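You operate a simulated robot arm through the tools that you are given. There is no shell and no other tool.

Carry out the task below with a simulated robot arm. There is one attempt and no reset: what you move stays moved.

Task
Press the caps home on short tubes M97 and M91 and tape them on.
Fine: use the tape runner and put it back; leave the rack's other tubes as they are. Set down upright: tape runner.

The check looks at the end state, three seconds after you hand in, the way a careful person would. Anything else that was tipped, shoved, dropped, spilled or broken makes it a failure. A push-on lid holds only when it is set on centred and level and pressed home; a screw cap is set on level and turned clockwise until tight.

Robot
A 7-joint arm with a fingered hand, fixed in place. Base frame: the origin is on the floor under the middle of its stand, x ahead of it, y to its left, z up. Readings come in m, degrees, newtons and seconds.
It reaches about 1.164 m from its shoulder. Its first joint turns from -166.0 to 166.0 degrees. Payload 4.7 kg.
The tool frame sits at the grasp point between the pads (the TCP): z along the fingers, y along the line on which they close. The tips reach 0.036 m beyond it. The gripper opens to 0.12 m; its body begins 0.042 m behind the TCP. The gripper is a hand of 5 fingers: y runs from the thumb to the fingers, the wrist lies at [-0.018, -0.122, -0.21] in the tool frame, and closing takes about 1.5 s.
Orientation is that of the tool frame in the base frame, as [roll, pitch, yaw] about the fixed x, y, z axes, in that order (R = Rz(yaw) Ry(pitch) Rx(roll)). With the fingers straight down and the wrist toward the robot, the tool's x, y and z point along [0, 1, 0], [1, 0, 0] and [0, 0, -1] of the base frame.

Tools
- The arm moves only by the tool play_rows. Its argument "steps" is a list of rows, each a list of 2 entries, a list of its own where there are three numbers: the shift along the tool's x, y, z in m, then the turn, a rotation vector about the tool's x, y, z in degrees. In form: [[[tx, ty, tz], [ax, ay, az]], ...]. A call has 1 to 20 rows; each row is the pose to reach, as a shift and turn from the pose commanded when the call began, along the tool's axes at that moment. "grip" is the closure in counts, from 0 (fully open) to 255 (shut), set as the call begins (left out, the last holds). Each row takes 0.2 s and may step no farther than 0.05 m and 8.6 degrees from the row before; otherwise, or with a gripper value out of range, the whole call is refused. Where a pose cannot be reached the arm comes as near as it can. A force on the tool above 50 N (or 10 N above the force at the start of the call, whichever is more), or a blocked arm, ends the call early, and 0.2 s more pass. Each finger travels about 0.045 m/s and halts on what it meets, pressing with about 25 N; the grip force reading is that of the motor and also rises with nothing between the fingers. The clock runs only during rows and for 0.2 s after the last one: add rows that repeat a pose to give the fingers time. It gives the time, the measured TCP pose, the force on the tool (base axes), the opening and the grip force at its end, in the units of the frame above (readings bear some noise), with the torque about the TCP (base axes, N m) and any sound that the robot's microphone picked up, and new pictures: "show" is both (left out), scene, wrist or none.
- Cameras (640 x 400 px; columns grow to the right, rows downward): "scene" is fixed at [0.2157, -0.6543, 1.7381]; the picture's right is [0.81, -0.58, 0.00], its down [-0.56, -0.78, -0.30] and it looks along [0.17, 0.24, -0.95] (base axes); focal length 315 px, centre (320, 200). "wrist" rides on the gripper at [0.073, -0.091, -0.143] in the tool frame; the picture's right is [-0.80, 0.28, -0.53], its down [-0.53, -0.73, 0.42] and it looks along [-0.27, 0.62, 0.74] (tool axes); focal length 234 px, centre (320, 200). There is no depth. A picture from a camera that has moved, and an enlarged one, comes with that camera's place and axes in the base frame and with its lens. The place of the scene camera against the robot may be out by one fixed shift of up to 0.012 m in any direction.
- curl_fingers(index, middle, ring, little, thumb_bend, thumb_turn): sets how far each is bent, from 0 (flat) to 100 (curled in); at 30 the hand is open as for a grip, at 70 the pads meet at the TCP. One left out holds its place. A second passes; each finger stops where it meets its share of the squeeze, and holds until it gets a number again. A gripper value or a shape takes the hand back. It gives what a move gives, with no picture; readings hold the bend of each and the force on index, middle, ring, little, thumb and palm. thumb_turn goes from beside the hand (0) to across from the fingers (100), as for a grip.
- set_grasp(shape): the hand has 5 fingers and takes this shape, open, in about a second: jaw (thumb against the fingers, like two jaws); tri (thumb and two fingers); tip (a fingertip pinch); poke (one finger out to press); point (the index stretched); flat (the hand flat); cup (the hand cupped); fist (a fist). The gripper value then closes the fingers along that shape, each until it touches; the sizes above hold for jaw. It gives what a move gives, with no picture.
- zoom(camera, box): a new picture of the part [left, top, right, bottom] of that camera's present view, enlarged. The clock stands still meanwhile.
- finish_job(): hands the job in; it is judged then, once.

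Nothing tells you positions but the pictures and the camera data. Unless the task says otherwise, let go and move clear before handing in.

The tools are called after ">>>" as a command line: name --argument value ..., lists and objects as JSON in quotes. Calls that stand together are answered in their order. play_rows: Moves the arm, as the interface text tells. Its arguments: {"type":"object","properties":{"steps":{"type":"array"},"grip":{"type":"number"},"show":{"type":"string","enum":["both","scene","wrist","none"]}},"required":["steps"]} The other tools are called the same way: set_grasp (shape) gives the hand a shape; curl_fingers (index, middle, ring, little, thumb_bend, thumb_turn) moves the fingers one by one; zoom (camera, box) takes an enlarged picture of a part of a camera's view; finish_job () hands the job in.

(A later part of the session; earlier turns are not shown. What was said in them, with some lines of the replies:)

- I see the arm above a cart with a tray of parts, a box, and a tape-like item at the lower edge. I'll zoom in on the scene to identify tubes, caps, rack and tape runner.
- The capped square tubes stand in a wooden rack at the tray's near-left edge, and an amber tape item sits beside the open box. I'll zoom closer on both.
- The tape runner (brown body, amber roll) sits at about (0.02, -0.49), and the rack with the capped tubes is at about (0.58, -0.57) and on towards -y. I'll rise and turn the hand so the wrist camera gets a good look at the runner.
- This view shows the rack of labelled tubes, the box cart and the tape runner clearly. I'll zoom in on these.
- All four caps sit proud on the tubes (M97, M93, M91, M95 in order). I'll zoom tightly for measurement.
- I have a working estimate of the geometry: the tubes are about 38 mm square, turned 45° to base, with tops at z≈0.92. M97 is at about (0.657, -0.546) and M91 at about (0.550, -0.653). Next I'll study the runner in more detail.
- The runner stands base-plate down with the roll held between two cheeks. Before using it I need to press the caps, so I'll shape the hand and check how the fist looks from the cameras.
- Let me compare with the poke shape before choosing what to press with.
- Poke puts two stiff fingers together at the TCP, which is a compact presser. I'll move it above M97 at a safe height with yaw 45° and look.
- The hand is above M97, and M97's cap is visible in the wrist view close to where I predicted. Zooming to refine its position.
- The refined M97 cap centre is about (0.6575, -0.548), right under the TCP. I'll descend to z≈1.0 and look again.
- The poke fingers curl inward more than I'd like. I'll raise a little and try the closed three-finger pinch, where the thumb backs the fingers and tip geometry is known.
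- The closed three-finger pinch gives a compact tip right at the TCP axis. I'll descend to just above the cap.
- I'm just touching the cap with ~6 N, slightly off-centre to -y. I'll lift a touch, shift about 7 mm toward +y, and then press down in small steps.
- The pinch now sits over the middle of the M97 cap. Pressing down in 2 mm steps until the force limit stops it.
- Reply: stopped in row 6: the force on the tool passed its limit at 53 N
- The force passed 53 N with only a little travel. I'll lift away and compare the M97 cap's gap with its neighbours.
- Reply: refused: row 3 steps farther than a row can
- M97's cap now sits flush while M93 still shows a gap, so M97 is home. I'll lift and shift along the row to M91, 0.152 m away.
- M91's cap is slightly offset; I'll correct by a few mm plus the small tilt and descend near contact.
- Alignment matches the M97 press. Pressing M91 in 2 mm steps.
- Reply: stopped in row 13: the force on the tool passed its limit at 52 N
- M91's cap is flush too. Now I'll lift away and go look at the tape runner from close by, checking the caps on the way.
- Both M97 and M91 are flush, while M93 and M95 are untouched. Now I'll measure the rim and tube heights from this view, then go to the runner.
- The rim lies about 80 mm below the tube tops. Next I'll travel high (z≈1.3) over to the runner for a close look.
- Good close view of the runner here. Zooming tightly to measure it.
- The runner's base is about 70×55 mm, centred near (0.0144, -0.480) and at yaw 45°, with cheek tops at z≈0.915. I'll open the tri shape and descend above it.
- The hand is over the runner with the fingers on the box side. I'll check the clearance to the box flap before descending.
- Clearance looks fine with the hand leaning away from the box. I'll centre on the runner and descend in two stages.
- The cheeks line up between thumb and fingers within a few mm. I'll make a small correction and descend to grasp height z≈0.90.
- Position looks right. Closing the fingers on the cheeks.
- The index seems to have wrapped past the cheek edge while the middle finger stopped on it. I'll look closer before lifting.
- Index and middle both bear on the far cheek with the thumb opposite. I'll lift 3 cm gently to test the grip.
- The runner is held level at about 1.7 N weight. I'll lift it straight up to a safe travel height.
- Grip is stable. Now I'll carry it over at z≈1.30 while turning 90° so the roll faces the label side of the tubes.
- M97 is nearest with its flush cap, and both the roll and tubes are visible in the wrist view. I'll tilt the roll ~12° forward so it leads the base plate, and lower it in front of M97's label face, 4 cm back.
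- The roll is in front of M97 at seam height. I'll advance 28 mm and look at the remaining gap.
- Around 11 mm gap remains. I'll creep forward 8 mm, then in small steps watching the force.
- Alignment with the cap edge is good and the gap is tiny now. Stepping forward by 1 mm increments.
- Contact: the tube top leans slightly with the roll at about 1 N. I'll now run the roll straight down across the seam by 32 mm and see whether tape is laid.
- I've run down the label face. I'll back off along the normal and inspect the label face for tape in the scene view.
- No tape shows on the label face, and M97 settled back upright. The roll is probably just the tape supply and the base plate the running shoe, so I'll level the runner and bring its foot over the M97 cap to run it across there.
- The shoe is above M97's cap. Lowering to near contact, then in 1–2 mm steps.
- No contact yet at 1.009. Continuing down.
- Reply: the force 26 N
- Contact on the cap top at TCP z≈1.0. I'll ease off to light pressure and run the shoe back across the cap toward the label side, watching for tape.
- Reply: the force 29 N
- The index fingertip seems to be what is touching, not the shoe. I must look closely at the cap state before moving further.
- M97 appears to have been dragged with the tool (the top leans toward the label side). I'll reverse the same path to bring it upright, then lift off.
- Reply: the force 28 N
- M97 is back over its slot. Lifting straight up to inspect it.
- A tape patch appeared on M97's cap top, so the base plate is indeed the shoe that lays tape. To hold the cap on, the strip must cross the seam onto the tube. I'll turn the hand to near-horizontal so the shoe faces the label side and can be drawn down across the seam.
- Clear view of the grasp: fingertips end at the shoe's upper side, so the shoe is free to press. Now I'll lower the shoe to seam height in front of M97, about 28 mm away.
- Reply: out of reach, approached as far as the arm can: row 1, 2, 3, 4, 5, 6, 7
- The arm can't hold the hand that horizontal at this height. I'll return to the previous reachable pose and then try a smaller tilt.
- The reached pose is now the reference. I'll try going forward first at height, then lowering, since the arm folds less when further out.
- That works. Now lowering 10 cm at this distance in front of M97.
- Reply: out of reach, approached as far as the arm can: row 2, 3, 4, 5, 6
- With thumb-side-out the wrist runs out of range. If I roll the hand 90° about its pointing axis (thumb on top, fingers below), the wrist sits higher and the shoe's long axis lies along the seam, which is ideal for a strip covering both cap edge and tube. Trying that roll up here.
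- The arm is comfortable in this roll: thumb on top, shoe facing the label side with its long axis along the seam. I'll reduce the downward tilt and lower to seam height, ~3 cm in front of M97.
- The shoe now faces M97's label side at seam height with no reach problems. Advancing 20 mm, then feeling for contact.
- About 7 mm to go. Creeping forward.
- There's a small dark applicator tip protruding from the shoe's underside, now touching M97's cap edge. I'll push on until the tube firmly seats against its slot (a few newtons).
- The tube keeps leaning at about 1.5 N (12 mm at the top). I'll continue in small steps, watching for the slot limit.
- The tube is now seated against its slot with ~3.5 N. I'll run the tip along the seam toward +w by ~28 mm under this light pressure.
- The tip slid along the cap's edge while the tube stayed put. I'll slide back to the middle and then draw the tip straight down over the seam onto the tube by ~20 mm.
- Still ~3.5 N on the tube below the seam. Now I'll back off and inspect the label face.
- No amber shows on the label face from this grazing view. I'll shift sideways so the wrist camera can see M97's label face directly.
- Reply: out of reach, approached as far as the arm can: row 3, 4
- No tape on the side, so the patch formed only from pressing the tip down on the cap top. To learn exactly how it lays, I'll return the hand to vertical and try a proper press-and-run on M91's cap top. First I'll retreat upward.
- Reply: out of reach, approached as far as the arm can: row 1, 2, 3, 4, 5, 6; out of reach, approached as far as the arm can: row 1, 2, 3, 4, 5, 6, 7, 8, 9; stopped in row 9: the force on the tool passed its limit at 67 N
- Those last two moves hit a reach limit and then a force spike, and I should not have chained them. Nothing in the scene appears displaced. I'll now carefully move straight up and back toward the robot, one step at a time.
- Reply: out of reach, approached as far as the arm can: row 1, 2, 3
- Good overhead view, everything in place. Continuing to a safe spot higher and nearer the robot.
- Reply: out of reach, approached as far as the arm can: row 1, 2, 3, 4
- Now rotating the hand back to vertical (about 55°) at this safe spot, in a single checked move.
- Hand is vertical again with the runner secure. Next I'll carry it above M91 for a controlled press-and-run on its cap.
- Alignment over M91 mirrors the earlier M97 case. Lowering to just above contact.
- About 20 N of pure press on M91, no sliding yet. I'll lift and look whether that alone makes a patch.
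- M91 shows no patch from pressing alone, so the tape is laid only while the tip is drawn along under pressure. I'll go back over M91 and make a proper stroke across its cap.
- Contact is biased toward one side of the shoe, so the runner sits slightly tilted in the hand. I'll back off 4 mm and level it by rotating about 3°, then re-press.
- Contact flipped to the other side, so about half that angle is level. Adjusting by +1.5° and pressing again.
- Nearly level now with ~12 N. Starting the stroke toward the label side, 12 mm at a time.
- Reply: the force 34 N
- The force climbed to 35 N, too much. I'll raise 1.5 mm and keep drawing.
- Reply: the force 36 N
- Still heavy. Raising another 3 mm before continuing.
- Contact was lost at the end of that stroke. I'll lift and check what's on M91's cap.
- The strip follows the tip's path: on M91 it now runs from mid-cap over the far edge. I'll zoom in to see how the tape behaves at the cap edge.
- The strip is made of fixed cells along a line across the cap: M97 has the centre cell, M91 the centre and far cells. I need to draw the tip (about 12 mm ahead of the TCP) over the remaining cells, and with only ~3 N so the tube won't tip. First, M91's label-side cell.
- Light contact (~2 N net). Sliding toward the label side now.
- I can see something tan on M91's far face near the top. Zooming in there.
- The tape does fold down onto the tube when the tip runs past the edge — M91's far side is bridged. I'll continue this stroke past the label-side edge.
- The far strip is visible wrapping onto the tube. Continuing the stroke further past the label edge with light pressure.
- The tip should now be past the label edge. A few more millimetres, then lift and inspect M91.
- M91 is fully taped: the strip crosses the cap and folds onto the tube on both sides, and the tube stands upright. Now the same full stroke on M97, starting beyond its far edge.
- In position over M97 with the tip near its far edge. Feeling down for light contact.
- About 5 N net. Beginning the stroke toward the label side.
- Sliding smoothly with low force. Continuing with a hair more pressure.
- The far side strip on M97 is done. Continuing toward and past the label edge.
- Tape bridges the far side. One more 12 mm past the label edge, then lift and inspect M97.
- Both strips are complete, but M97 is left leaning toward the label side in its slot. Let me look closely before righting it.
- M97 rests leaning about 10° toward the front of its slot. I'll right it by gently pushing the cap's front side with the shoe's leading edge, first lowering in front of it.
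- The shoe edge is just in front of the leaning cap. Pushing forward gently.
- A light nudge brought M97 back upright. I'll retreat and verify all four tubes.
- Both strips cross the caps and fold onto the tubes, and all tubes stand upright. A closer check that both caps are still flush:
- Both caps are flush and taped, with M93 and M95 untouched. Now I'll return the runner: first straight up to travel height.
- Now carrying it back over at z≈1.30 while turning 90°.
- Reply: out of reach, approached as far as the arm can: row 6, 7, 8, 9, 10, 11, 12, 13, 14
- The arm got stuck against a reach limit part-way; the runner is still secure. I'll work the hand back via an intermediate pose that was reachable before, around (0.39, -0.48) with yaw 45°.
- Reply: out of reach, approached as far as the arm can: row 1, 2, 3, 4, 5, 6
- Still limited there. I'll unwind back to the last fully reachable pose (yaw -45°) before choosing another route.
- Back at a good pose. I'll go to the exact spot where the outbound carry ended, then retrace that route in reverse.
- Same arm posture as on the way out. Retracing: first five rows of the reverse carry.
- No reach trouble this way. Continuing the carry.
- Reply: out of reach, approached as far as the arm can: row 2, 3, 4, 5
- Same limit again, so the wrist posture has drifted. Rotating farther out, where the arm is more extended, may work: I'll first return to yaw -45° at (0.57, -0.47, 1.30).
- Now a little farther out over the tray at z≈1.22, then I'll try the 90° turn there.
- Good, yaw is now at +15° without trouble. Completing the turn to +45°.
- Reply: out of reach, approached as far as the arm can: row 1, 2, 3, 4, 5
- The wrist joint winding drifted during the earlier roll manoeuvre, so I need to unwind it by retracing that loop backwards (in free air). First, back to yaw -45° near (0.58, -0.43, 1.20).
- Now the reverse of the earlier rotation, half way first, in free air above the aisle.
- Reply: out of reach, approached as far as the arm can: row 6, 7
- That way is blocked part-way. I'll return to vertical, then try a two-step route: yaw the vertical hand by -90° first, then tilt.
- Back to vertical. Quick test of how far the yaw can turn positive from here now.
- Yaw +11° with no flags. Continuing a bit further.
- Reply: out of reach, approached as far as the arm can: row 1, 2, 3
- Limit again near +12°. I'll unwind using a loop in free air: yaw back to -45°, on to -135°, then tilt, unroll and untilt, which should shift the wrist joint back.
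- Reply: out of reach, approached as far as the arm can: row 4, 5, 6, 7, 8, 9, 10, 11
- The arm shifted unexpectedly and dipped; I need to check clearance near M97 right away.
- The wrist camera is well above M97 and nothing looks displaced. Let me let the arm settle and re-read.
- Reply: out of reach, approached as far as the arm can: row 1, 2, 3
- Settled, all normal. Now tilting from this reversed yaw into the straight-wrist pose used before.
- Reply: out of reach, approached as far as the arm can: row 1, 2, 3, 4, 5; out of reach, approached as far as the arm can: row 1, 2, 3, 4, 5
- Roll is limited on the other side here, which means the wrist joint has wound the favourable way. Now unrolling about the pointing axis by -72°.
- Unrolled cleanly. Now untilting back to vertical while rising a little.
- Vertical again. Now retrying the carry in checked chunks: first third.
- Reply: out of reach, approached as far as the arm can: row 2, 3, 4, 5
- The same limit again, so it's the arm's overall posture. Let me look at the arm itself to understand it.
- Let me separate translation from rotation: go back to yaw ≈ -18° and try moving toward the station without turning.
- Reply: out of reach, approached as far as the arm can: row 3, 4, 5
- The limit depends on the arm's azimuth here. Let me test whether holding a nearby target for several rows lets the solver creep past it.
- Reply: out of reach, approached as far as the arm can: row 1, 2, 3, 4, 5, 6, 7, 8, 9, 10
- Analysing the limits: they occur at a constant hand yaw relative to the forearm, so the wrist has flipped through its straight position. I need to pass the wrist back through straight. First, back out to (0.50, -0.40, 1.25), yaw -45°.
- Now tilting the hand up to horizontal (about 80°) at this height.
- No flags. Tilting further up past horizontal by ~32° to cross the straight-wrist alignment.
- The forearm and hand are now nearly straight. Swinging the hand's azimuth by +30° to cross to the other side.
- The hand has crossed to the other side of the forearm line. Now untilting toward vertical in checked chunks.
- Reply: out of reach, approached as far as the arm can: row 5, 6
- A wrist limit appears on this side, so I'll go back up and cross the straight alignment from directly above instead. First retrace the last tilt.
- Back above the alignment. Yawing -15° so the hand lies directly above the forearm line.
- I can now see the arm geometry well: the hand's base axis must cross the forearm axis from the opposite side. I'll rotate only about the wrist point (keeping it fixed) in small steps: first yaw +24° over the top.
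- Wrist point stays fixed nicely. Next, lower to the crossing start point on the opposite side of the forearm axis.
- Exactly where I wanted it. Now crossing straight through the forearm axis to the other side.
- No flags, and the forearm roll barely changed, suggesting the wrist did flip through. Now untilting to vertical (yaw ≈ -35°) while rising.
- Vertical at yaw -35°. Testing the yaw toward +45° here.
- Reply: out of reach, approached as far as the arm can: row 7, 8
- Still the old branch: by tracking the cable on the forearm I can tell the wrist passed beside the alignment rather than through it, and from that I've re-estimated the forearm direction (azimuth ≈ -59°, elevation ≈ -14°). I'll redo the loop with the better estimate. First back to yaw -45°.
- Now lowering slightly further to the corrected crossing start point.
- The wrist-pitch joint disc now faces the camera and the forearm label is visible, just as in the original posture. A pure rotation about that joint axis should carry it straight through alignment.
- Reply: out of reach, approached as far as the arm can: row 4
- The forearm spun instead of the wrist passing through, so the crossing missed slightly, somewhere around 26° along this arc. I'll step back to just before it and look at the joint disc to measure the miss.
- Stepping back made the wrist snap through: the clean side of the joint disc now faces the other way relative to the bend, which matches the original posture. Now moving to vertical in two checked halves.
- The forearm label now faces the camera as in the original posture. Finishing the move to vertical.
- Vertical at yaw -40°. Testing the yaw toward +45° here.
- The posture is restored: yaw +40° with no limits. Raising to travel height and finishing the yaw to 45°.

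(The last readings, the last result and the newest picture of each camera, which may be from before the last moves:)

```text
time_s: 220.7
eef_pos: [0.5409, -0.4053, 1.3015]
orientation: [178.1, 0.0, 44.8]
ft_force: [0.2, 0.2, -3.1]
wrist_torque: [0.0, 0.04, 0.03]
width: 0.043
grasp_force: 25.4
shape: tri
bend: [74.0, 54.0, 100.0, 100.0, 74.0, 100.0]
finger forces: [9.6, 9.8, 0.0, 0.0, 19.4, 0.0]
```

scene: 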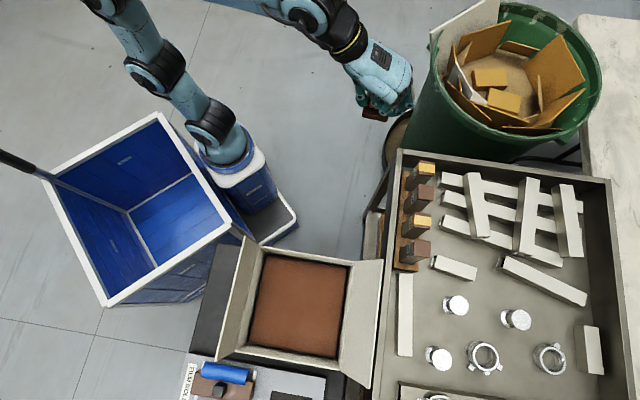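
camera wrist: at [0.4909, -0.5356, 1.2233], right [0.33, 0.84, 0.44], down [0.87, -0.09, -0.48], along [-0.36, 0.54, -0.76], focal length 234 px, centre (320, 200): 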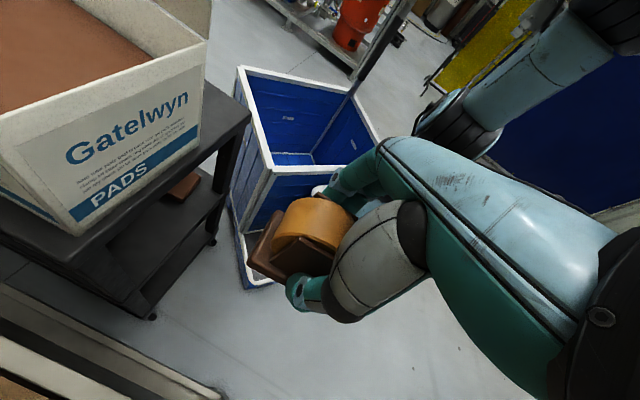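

Now carrying toward the station at z≈1.30.

>>> play_rows --steps '[[[-0.033, -0.0241, -0.001], [0, 0, 0]], [[-0.0659, -0.0482, -0.002], [0, 0, 0]], [[-0.0989, -0.0724, -0.003], [0, 0, 0]], [[-0.1318, -0.0965, -0.004], [0, 0, 0]], [[-0.1648, -0.1206, -0.004], [0, 0, 0]], [[-0.1978, -0.1447, -0.005], [0, 0, 0]], [[-0.2307, -0.1689, -0.006], [0, 0, 0]]]' --show "none"

```text
time_s: 222.3
eef_pos: [0.2575, -0.4502, 1.3029]
orientation: [178.1, 0.0, 44.8]
ft_force: [0.4, 0.6, -1.3]
wrist_torque: [-0.06, 0.06, -0.03]
width: 0.0428
grasp_force: 24.6
shape: tri
bend: [74.0, 54.0, 100.0, 100.0, 74.0, 100.0]
finger forces: [9.8, 9.6, 0.0, 0.0, 19.4, 0.0]
```

>>> play_rows --steps '[[[-0.0327, -0.0243, -0.001], [0, 0, 0]], [[-0.0654, -0.0486, -0.002], [0, 0, 0]], [[-0.0981, -0.073, -0.002], [0, 0, 0]], [[-0.1308, -0.0973, -0.003], [0, 0, 0]], [[-0.1635, -0.1216, -0.004], [0, 0, 0]], [[-0.1962, -0.1459, -0.005], [0, 0, 0]], [[-0.1962, -0.1459, -0.005], [0, 0, 0]]]'

>>> zoom --camera "wrist" --box '[180, 160, 400, 340]'

```text
time_s: 223.9
eef_pos: [0.0144, -0.484, 1.3032]
orientation: [178.1, -0.1, 44.9]
ft_force: [0.3, 0.2, -2.7]
wrist_torque: [0.0, 0.02, -0.01]
width: 0.0429
grasp_force: 25.1
shape: tri
bend: [74.0, 54.0, 100.0, 100.0, 74.0, 100.0]
finger forces: [9.8, 9.6, 0.0, 0.0, 19.2, 0.0]
camera wrist: at [-0.0023, -0.3659, 1.4438], right [-0.39, -0.75, 0.53], down [-0.88, 0.14, -0.45], along [0.27, -0.64, -0.72], focal length 234 px, centre (320, 200)
```

scene: 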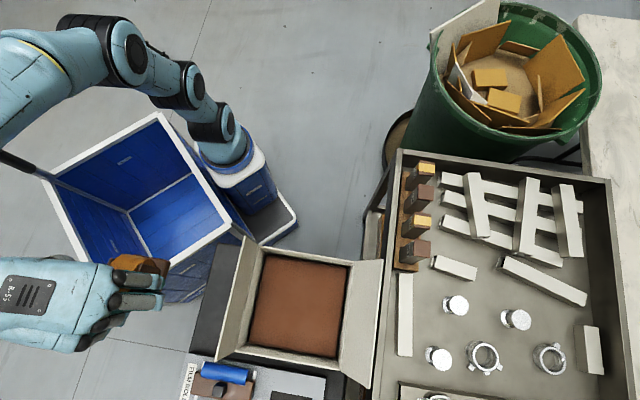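
wrist: 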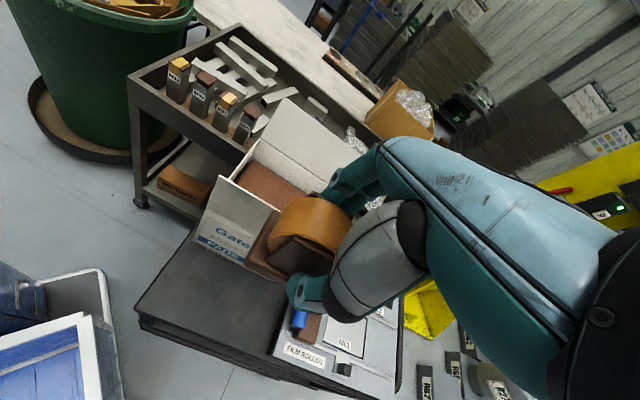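

```text
2.22 times, centred on (290, 250) of wrist
camera zoom: at [-0.0023, -0.3659, 1.4438], right [-0.39, -0.75, 0.53], down [-0.88, 0.14, -0.45], along [0.27, -0.64, -0.72], focal length 520 px, centre (387, 89)
```

zoom: 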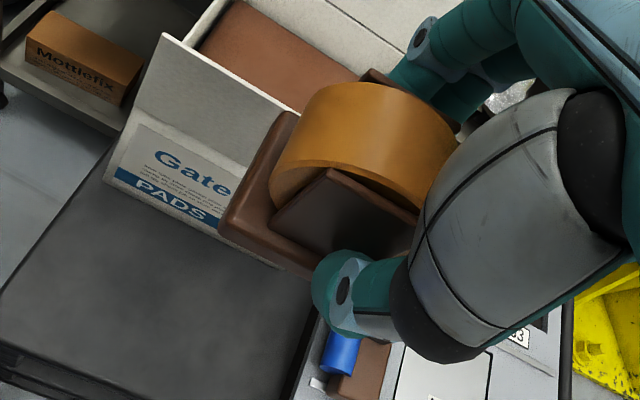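

Same posture as when I picked it up. The runner slid about 9 mm along the cheeks in my grip, so I'll compensate by that amount and descend toward the original spot.

>>> play_rows --steps '[[[-0.0092, 0.001, 0.03], [0, 0, 0]], [[-0.0092, 0.001, 0.07], [0, 0, 0]], [[-0.0092, 0.001, 0.11], [0, 0, 0]], [[-0.0092, 0.001, 0.15], [0, 0, 0]], [[-0.0092, 0.001, 0.19], [0, 0, 0]], [[-0.0092, 0.001, 0.23], [0, 0, 0]], [[-0.0092, 0.001, 0.27], [0, 0, 0]], [[-0.0092, 0.001, 0.31], [0, 0, 0]], [[-0.0092, 0.001, 0.345], [0, 0, 0]], [[-0.0092, 0.001, 0.365], [0, 0, 0]], [[-0.0092, 0.001, 0.365], [0, 0, 0]]]'

>>> zoom --camera "wrist" --box '[180, 160, 400, 340]'

>>> zoom --camera "scene" --box '[180, 255, 250, 315]'

```text
time_s: 226.3
eef_pos: [0.0185, -0.4985, 0.9379]
orientation: [178.2, -0.1, 44.9]
ft_force: [0.2, -0.1, -2.1]
wrist_torque: [0.0, -0.01, 0.01]
width: 0.0429
grasp_force: 25.0
shape: tri
bend: [74.0, 54.0, 100.0, 100.0, 74.0, 100.0]
finger forces: [9.7, 9.6, 0.0, 0.0, 19.3, 0.0]
camera wrist: at [0.0024, -0.3798, 1.0777], right [-0.39, -0.75, 0.53], down [-0.88, 0.14, -0.45], along [0.27, -0.64, -0.72], focal length 234 px, centre (320, 200)
```

scene: 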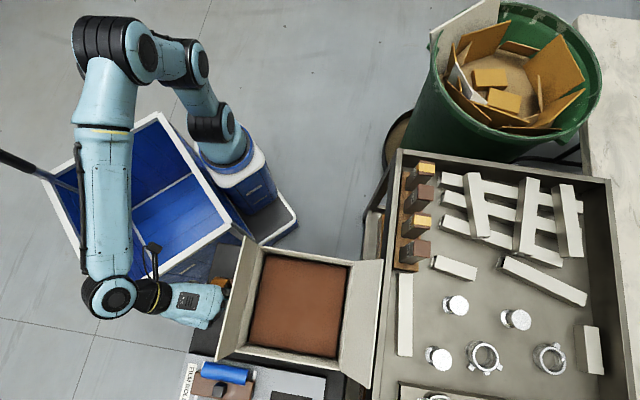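
wrist: 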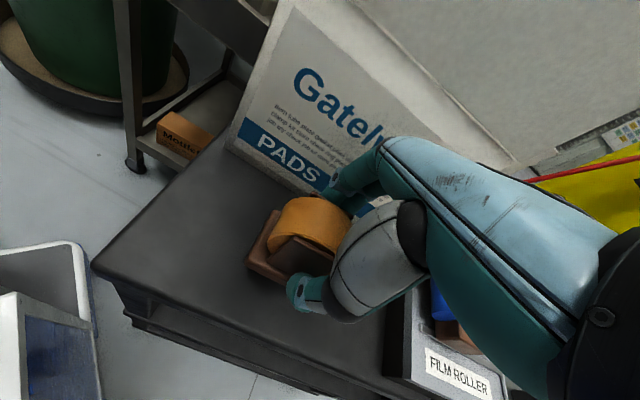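

```text
2.22 times, centred on (290, 250) of wrist
camera zoom: at [0.0024, -0.3798, 1.0777], right [-0.39, -0.75, 0.53], down [-0.88, 0.14, -0.45], along [0.27, -0.64, -0.72], focal length 520 px, centre (387, 89)
```

zoom: 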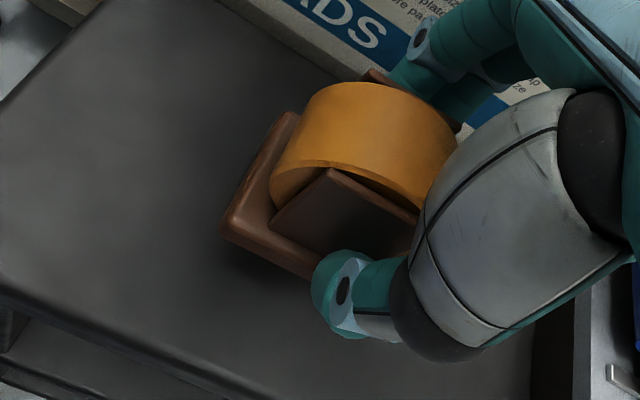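

```text
6.67 times, centred on (215, 285) of scene
camera zoom: at [0.2157, -0.6543, 1.7381], right [0.81, -0.58, 0.0], down [-0.56, -0.78, -0.3], along [0.17, 0.24, -0.95], focal length 2102 px, centre (1020, -367)
```

zoom: 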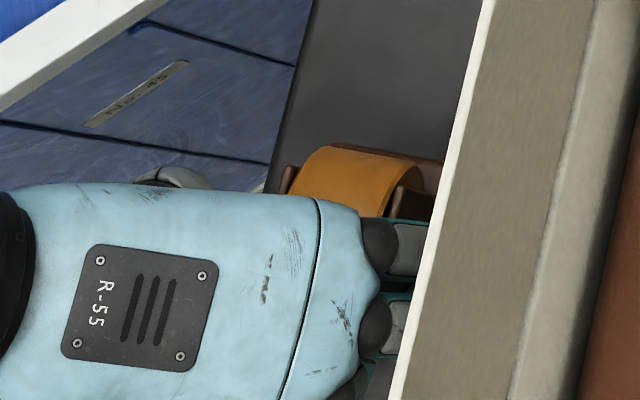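

The tilt shifted me about 12 mm sideways on the way down; correcting that and lowering to just above the surface.

>>> play_rows --steps '[[[-0.0018, -0.0122, 0.005], [0, 0, 0]], [[-0.0018, -0.0122, 0.015], [0, 0, 0]], [[-0.0018, -0.0122, 0.025], [0, 0, 0]], [[-0.0018, -0.0122, 0.025], [0, 0, 0]]]' --show "none"

>>> zoom --camera "scene" --box '[190, 265, 240, 310]'

>>> zoom --camera "wrist" --box '[220, 180, 400, 340]'

```text
time_s: 227.3
eef_pos: [0.0098, -0.4905, 0.913]
orientation: [178.3, 0.0, 44.8]
ft_force: [-0.8, -0.3, -2.0]
wrist_torque: [0.01, 0.04, 0.01]
width: 0.0433
grasp_force: 24.7
shape: tri
bend: [74.0, 54.0, 100.0, 100.0, 74.0, 100.0]
finger forces: [9.7, 9.6, 0.0, 0.0, 19.3, 0.0]
```

```text
8.89 times, centred on (215, 288) of scene
camera zoom: at [0.2157, -0.6543, 1.7381], right [0.81, -0.58, 0.0], down [-0.56, -0.78, -0.3], along [0.17, 0.24, -0.95], focal length 2802 px, centre (1253, -578)
```

zoom: 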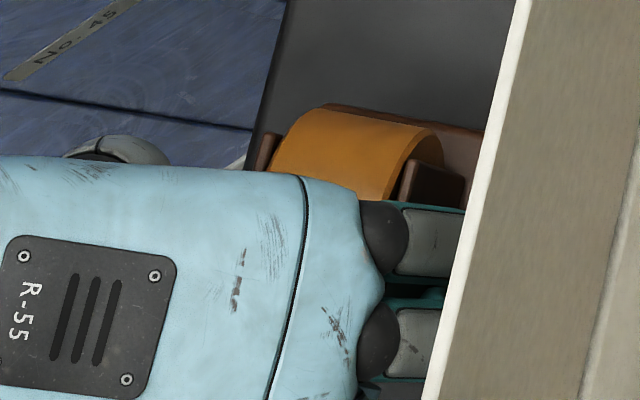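

```text
2.50 times, centred on (310, 260) of wrist
camera zoom: at [-0.0062, -0.3726, 1.0531], right [-0.39, -0.75, 0.53], down [-0.88, 0.14, -0.45], along [0.27, -0.64, -0.72], focal length 585 px, centre (345, 50)
```

zoom: 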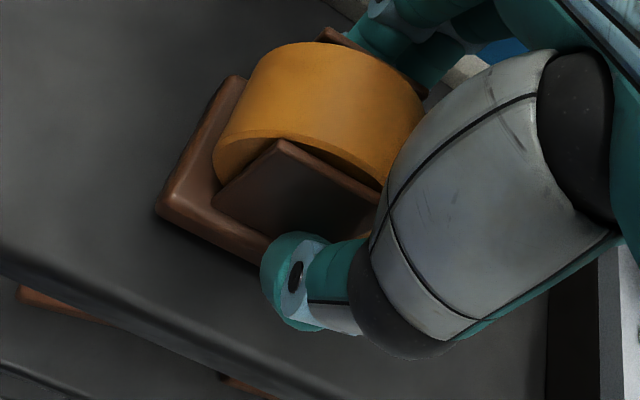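

Comparing with the original views, the runner is about 6 mm too far toward the box. I'll correct that and then lower gently to the table.

>>> play_rows --steps '[[[0.002, -0.006, 0], [0, 0, 0]], [[0.002, -0.006, 0.003], [0, 0, 0]], [[0.002, -0.006, 0.006], [0, 0, 0]], [[0.002, -0.006, 0.006], [0, 0, 0]]]' --show "none"

>>> play_rows --steps '[[[0, 0, 0.001], [0, 0, 0]], [[0, 0, 0.002], [0, 0, 0]], [[0, 0, 0.002], [0, 0, 0]]]' --show "none"

```text
time_s: 228.3
eef_pos: [0.0079, -0.4863, 0.9092]
orientation: [178.1, 0.1, 44.7]
ft_force: [0.4, -1.0, 12.5]
wrist_torque: [0.0, -0.08, -0.02]
width: 0.044
grasp_force: 25.4
shape: tri
bend: [75.0, 53.0, 100.0, 100.0, 74.0, 100.0]
finger forces: [10.8, 10.6, 0.1, 0.1, 21.1, 0.1]
```

```text
time_s: 229.1
eef_pos: [0.007, -0.485, 0.9076]
orientation: [178.1, 0.2, 44.8]
ft_force: [0.3, -2.8, 37.7]
wrist_torque: [-0.17, -0.23, -0.01]
width: 0.046
grasp_force: 25.0
shape: tri
bend: [75.0, 53.0, 100.0, 100.0, 74.0, 100.0]
finger forces: [18.9, 13.1, 0.0, 0.1, 23.8, 0.0]
```

It's on the table but pressed too firmly; easing up to a light touch before releasing.

>>> play_rows --steps '[[[0, 0, -0.0025], [0, 0, 0]], [[0, 0, -0.003], [0, 0, 0]], [[0, 0, -0.003], [0, 0, 0]]]' --show "none"

>>> zoom --camera "scene" --box '[190, 265, 240, 310]'

>>> zoom --camera "wrist" --box '[220, 180, 400, 340]'

```text
time_s: 229.9
eef_pos: [0.0072, -0.4843, 0.9073]
orientation: [178.2, -0.1, 44.8]
ft_force: [-0.1, -5.2, 19.3]
wrist_torque: [-0.18, -0.04, -0.03]
width: 0.0459
grasp_force: 24.8
shape: tri
bend: [75.0, 52.0, 100.0, 100.0, 74.0, 100.0]
finger forces: [11.8, 13.1, 0.0, 0.0, 20.9, 0.1]
```

```text
8.89 times, centred on (215, 288) of scene
camera zoom: at [0.2157, -0.6543, 1.7381], right [0.81, -0.58, 0.0], down [-0.56, -0.78, -0.3], along [0.17, 0.24, -0.95], focal length 2802 px, centre (1253, -578)
```

zoom: 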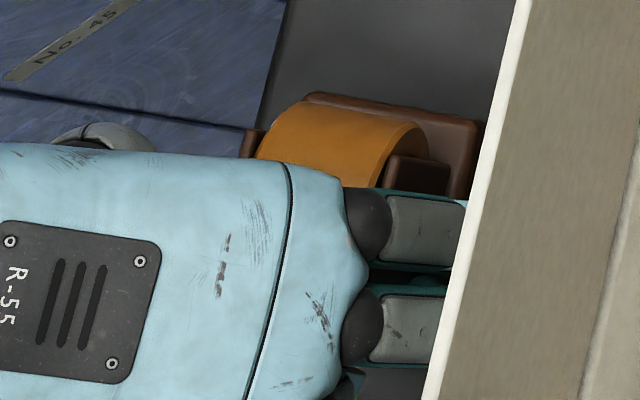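

```text
2.50 times, centred on (310, 260) of wrist
camera zoom: at [-0.0094, -0.3661, 1.0469], right [-0.39, -0.75, 0.53], down [-0.88, 0.14, -0.45], along [0.27, -0.64, -0.72], focal length 585 px, centre (345, 50)
```

zoom: 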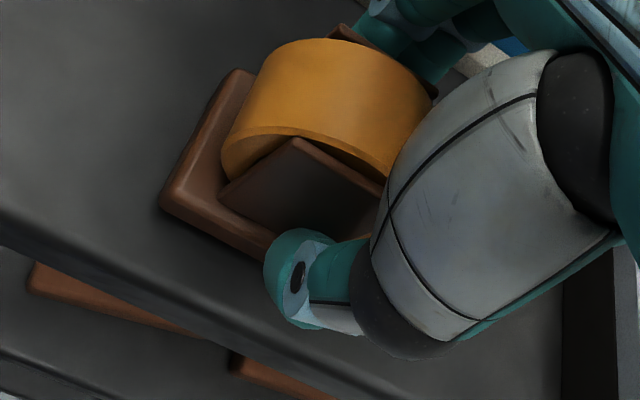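

Position matches the original view within about 3 mm. Easing up a bit more, then opening the fingers.

>>> play_rows --steps '[[[0.001, 0, -0.0015], [0, 0, 0]], [[0.001, 0, -0.002], [0, 0, 0]], [[0.001, 0, -0.002], [0, 0, 0]]]' --show "none"

```text
time_s: 230.7
eef_pos: [0.0076, -0.4834, 0.9089]
orientation: [178.2, -0.2, 44.8]
ft_force: [-1.9, 0.6, -0.2]
wrist_torque: [0.01, 0.06, 0.05]
width: 0.0446
grasp_force: 24.9
shape: tri
bend: [75.0, 53.0, 100.0, 100.0, 74.0, 100.0]
finger forces: [9.2, 10.0, 0.0, 0.0, 19.9, 0.0]
```

Light contact of about 2 N. Releasing.

>>> play_rows --steps '[[[0, 0, 0], [0, 0, 0]], [[0, 0, 0], [0, 0, 0]], [[0, 0, 0], [0, 0, 0]], [[0, 0, 0], [0, 0, 0]], [[0, 0, 0], [0, 0, 0]], [[0, 0, 0], [0, 0, 0]], [[0, 0, 0], [0, 0, 0]], [[0, 0, 0], [0, 0, 0]]]' --grip 0

>>> zoom --camera "wrist" --box '[220, 180, 400, 340]'

>>> zoom --camera "scene" --box '[190, 265, 240, 310]'

```text
time_s: 232.5
eef_pos: [0.0081, -0.4847, 0.9092]
orientation: [178.2, -0.1, 44.9]
ft_force: [-0.2, -0.2, -1.5]
wrist_torque: [0.0, 0.01, -0.03]
width: 0.1194
grasp_force: 0.0
shape: tri
bend: [30.0, 30.0, 99.0, 99.0, 30.0, 98.0]
finger forces: [0.1, 0.0, 0.0, 0.0, 0.0, 0.0]
camera wrist: at [-0.0082, -0.3658, 1.0494], right [-0.39, -0.75, 0.53], down [-0.88, 0.14, -0.45], along [0.27, -0.64, -0.72], focal length 234 px, centre (320, 200)
```

scene: 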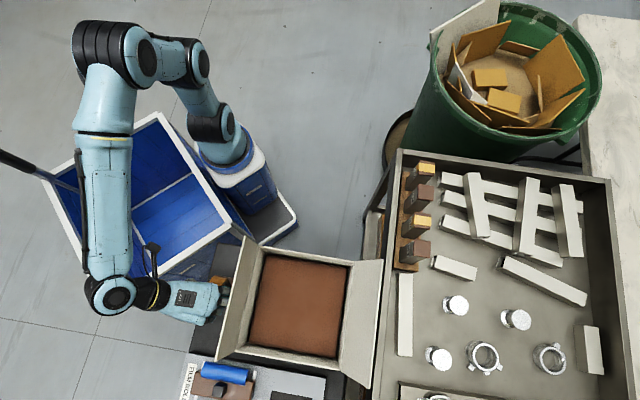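
wrist: 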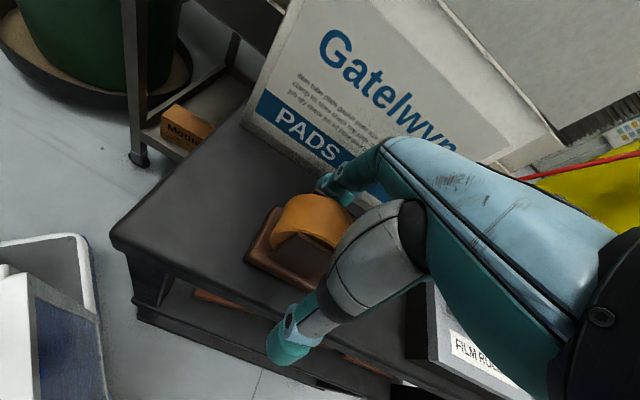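

```text
2.50 times, centred on (310, 260) of wrist
camera zoom: at [-0.0082, -0.3658, 1.0494], right [-0.39, -0.75, 0.53], down [-0.88, 0.14, -0.45], along [0.27, -0.64, -0.72], focal length 585 px, centre (345, 50)
```

zoom: 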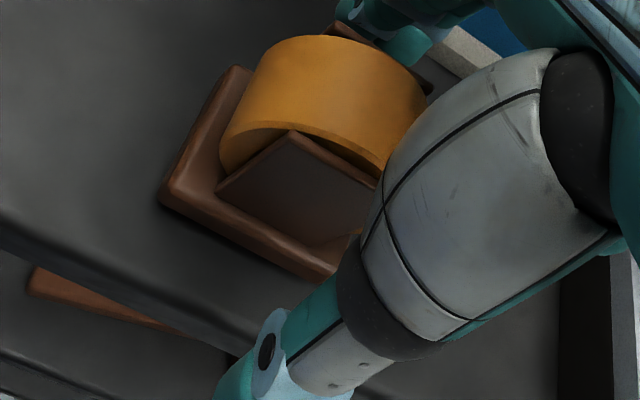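

```text
8.89 times, centred on (215, 288) of scene
camera zoom: at [0.2157, -0.6543, 1.7381], right [0.81, -0.58, 0.0], down [-0.56, -0.78, -0.3], along [0.17, 0.24, -0.95], focal length 2802 px, centre (1253, -578)
```

zoom: 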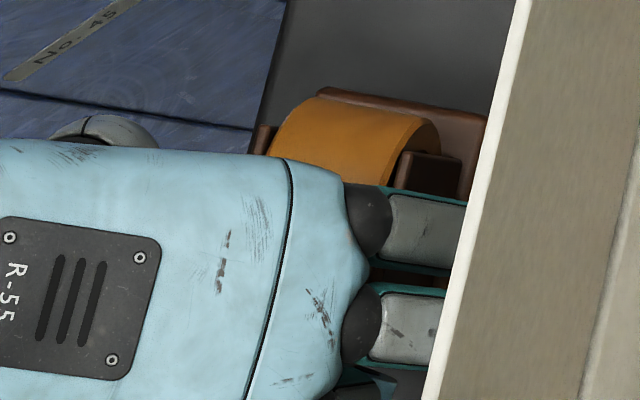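

Released. Lifting straight up slowly and checking the runner stays put.

>>> play_rows --steps '[[[0, 0.0003, -0.01], [0, 0, 0]], [[0, 0.0007, -0.02], [0, 0, 0]], [[0, 0.0013, -0.04], [0, 0, 0]], [[0, 0.0023, -0.07], [0, 0, 0]], [[0, 0.0036, -0.11], [0, 0, 0]], [[0, 0.005, -0.15], [0, 0, 0]], [[0, 0.0063, -0.19], [0, 0, 0]], [[0, 0.0076, -0.23], [0, 0, 0]], [[0, 0.0089, -0.27], [0, 0, 0]], [[0, 0.0102, -0.31], [0, 0, 0]], [[0, 0.0116, -0.35], [0, 0, 0]], [[0, 0.0129, -0.39], [0, 0, 0]]]'

>>> zoom --camera "scene" --box '[195, 270, 235, 306]'

>>> zoom --camera "wrist" --box '[190, 265, 250, 320]'

```text
time_s: 235.1
eef_pos: [0.0073, -0.4871, 1.302]
orientation: [178.2, 0.0, 44.9]
ft_force: [-0.2, -0.4, 0.2]
wrist_torque: [0.01, 0.0, -0.01]
width: 0.1196
grasp_force: 0.0
shape: tri
bend: [30.0, 30.0, 99.0, 99.0, 30.0, 98.0]
finger forces: [0.0, 0.0, 0.0, 0.1, 0.1, 0.0]
camera wrist: at [-0.0089, -0.3687, 1.4409], right [-0.39, -0.75, 0.53], down [-0.88, 0.14, -0.45], along [0.27, -0.64, -0.72], focal length 234 px, centre (320, 200)
```

scene: 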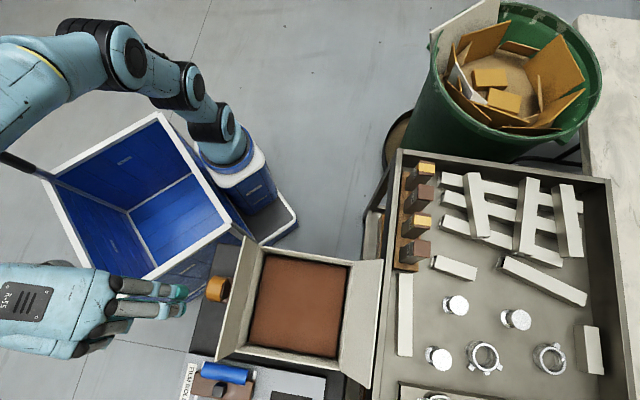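
wrist: 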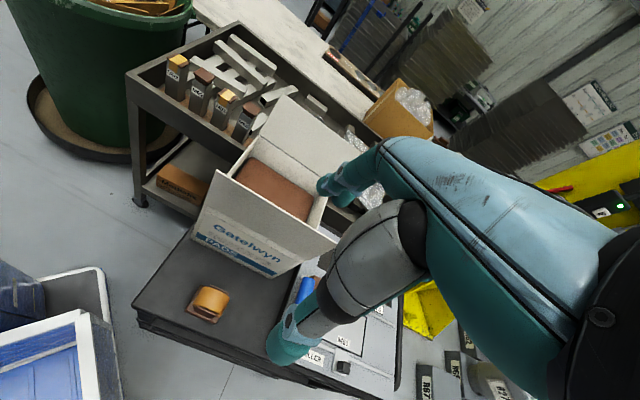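

```text
11.11 times, centred on (215, 288) of scene
camera zoom: at [0.2157, -0.6543, 1.7381], right [0.81, -0.58, 0.0], down [-0.56, -0.78, -0.3], along [0.17, 0.24, -0.95], focal length 3503 px, centre (1487, -778)
```

zoom: 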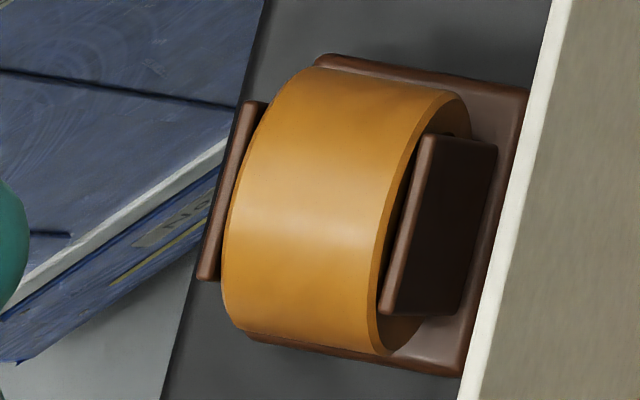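

```text
7.27 times, centred on (220, 292) of wrist
camera zoom: at [-0.0089, -0.3687, 1.4409], right [-0.39, -0.75, 0.53], down [-0.88, 0.14, -0.45], along [0.27, -0.64, -0.72], focal length 1703 px, centre (1047, -473)
```

zoom: 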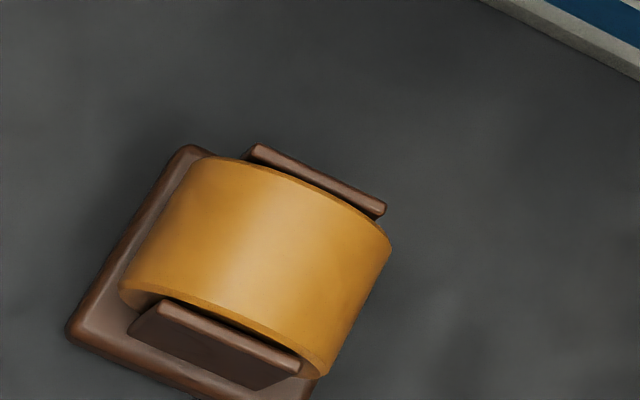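

The runner is back upright, within about 3 mm of its original spot. Final check of the rack and surroundings.

>>> zoom --camera "scene" --box '[390, 145, 460, 275]'

>>> zoom --camera "wrist" --box '[130, 30, 290, 150]'

>>> zoom --camera "scene" --box '[380, 140, 640, 400]'

```text
3.08 times, centred on (425, 210) of scene
camera zoom: at [0.2157, -0.6543, 1.7381], right [0.81, -0.58, 0.0], down [-0.56, -0.78, -0.3], along [0.17, 0.24, -0.95], focal length 970 px, centre (-3, 169)
```

zoom: 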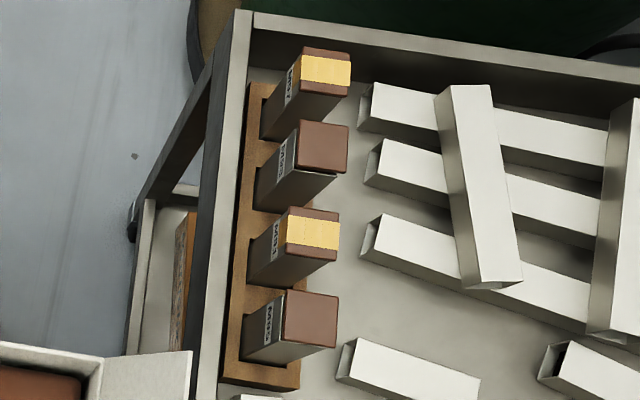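

```text
3.33 times, centred on (210, 90) of wrist
camera zoom: at [-0.0089, -0.3687, 1.4409], right [-0.39, -0.75, 0.53], down [-0.88, 0.14, -0.45], along [0.27, -0.64, -0.72], focal length 781 px, centre (687, 567)
```

zoom: 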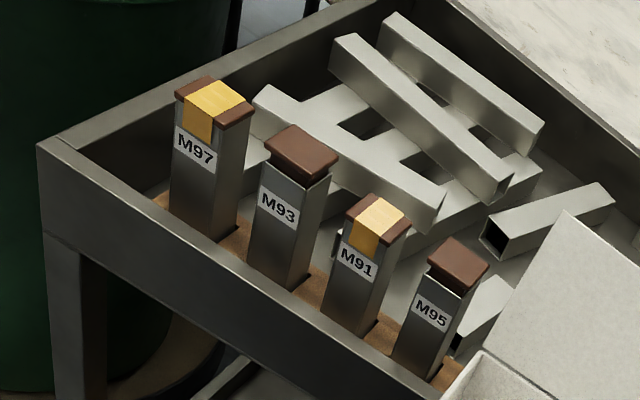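

```text
1.54 times, centred on (510, 270) of scene
camera zoom: at [0.2157, -0.6543, 1.7381], right [0.81, -0.58, 0.0], down [-0.56, -0.78, -0.3], along [0.17, 0.24, -0.95], focal length 485 px, centre (28, 92)
```

zoom: 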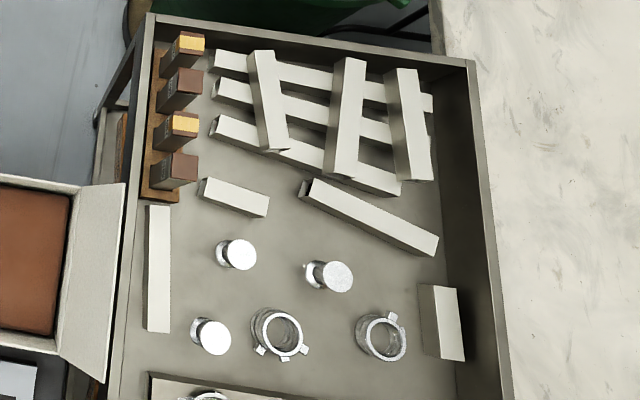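

M97 and M91 are capped flush and taped across the cap onto the tube. M93 and M95 look untouched, the tape runner is upright back in its place, and the hand is clear. Handing in.

>>> finish_job

```text
The job is handed in.
```

The caps on M97 and M91 are pressed flush and taped, and the job is handed in. The hand-in gave no verdict. I judged everything below from the pictures and force readings.

- **Caps and tape:** each strip runs across the cap and folds down onto the tube on the label side and the far side. I pressed both caps home before taping. My first attempts to lay tape against M97's side left none there.
- **Rack:** the tubes were dragged into a lean during taping, and M97 stayed leaning about 10° after its strip. I nudged it upright, and all four tubes stand upright in the last pictures. M93 and M95 look as they did at the start, with their caps still raised.
- **Tape runner:** it is back upright, about 3 mm from its original spot and in its original orientation.
- **Force spike:** on one move with the runner in hand, the arm ran into a reach limit and the tool force spiked to 67 N. The cause is not clear. Nothing in the scene looks shifted, and the hand ended open and clear above the runner.
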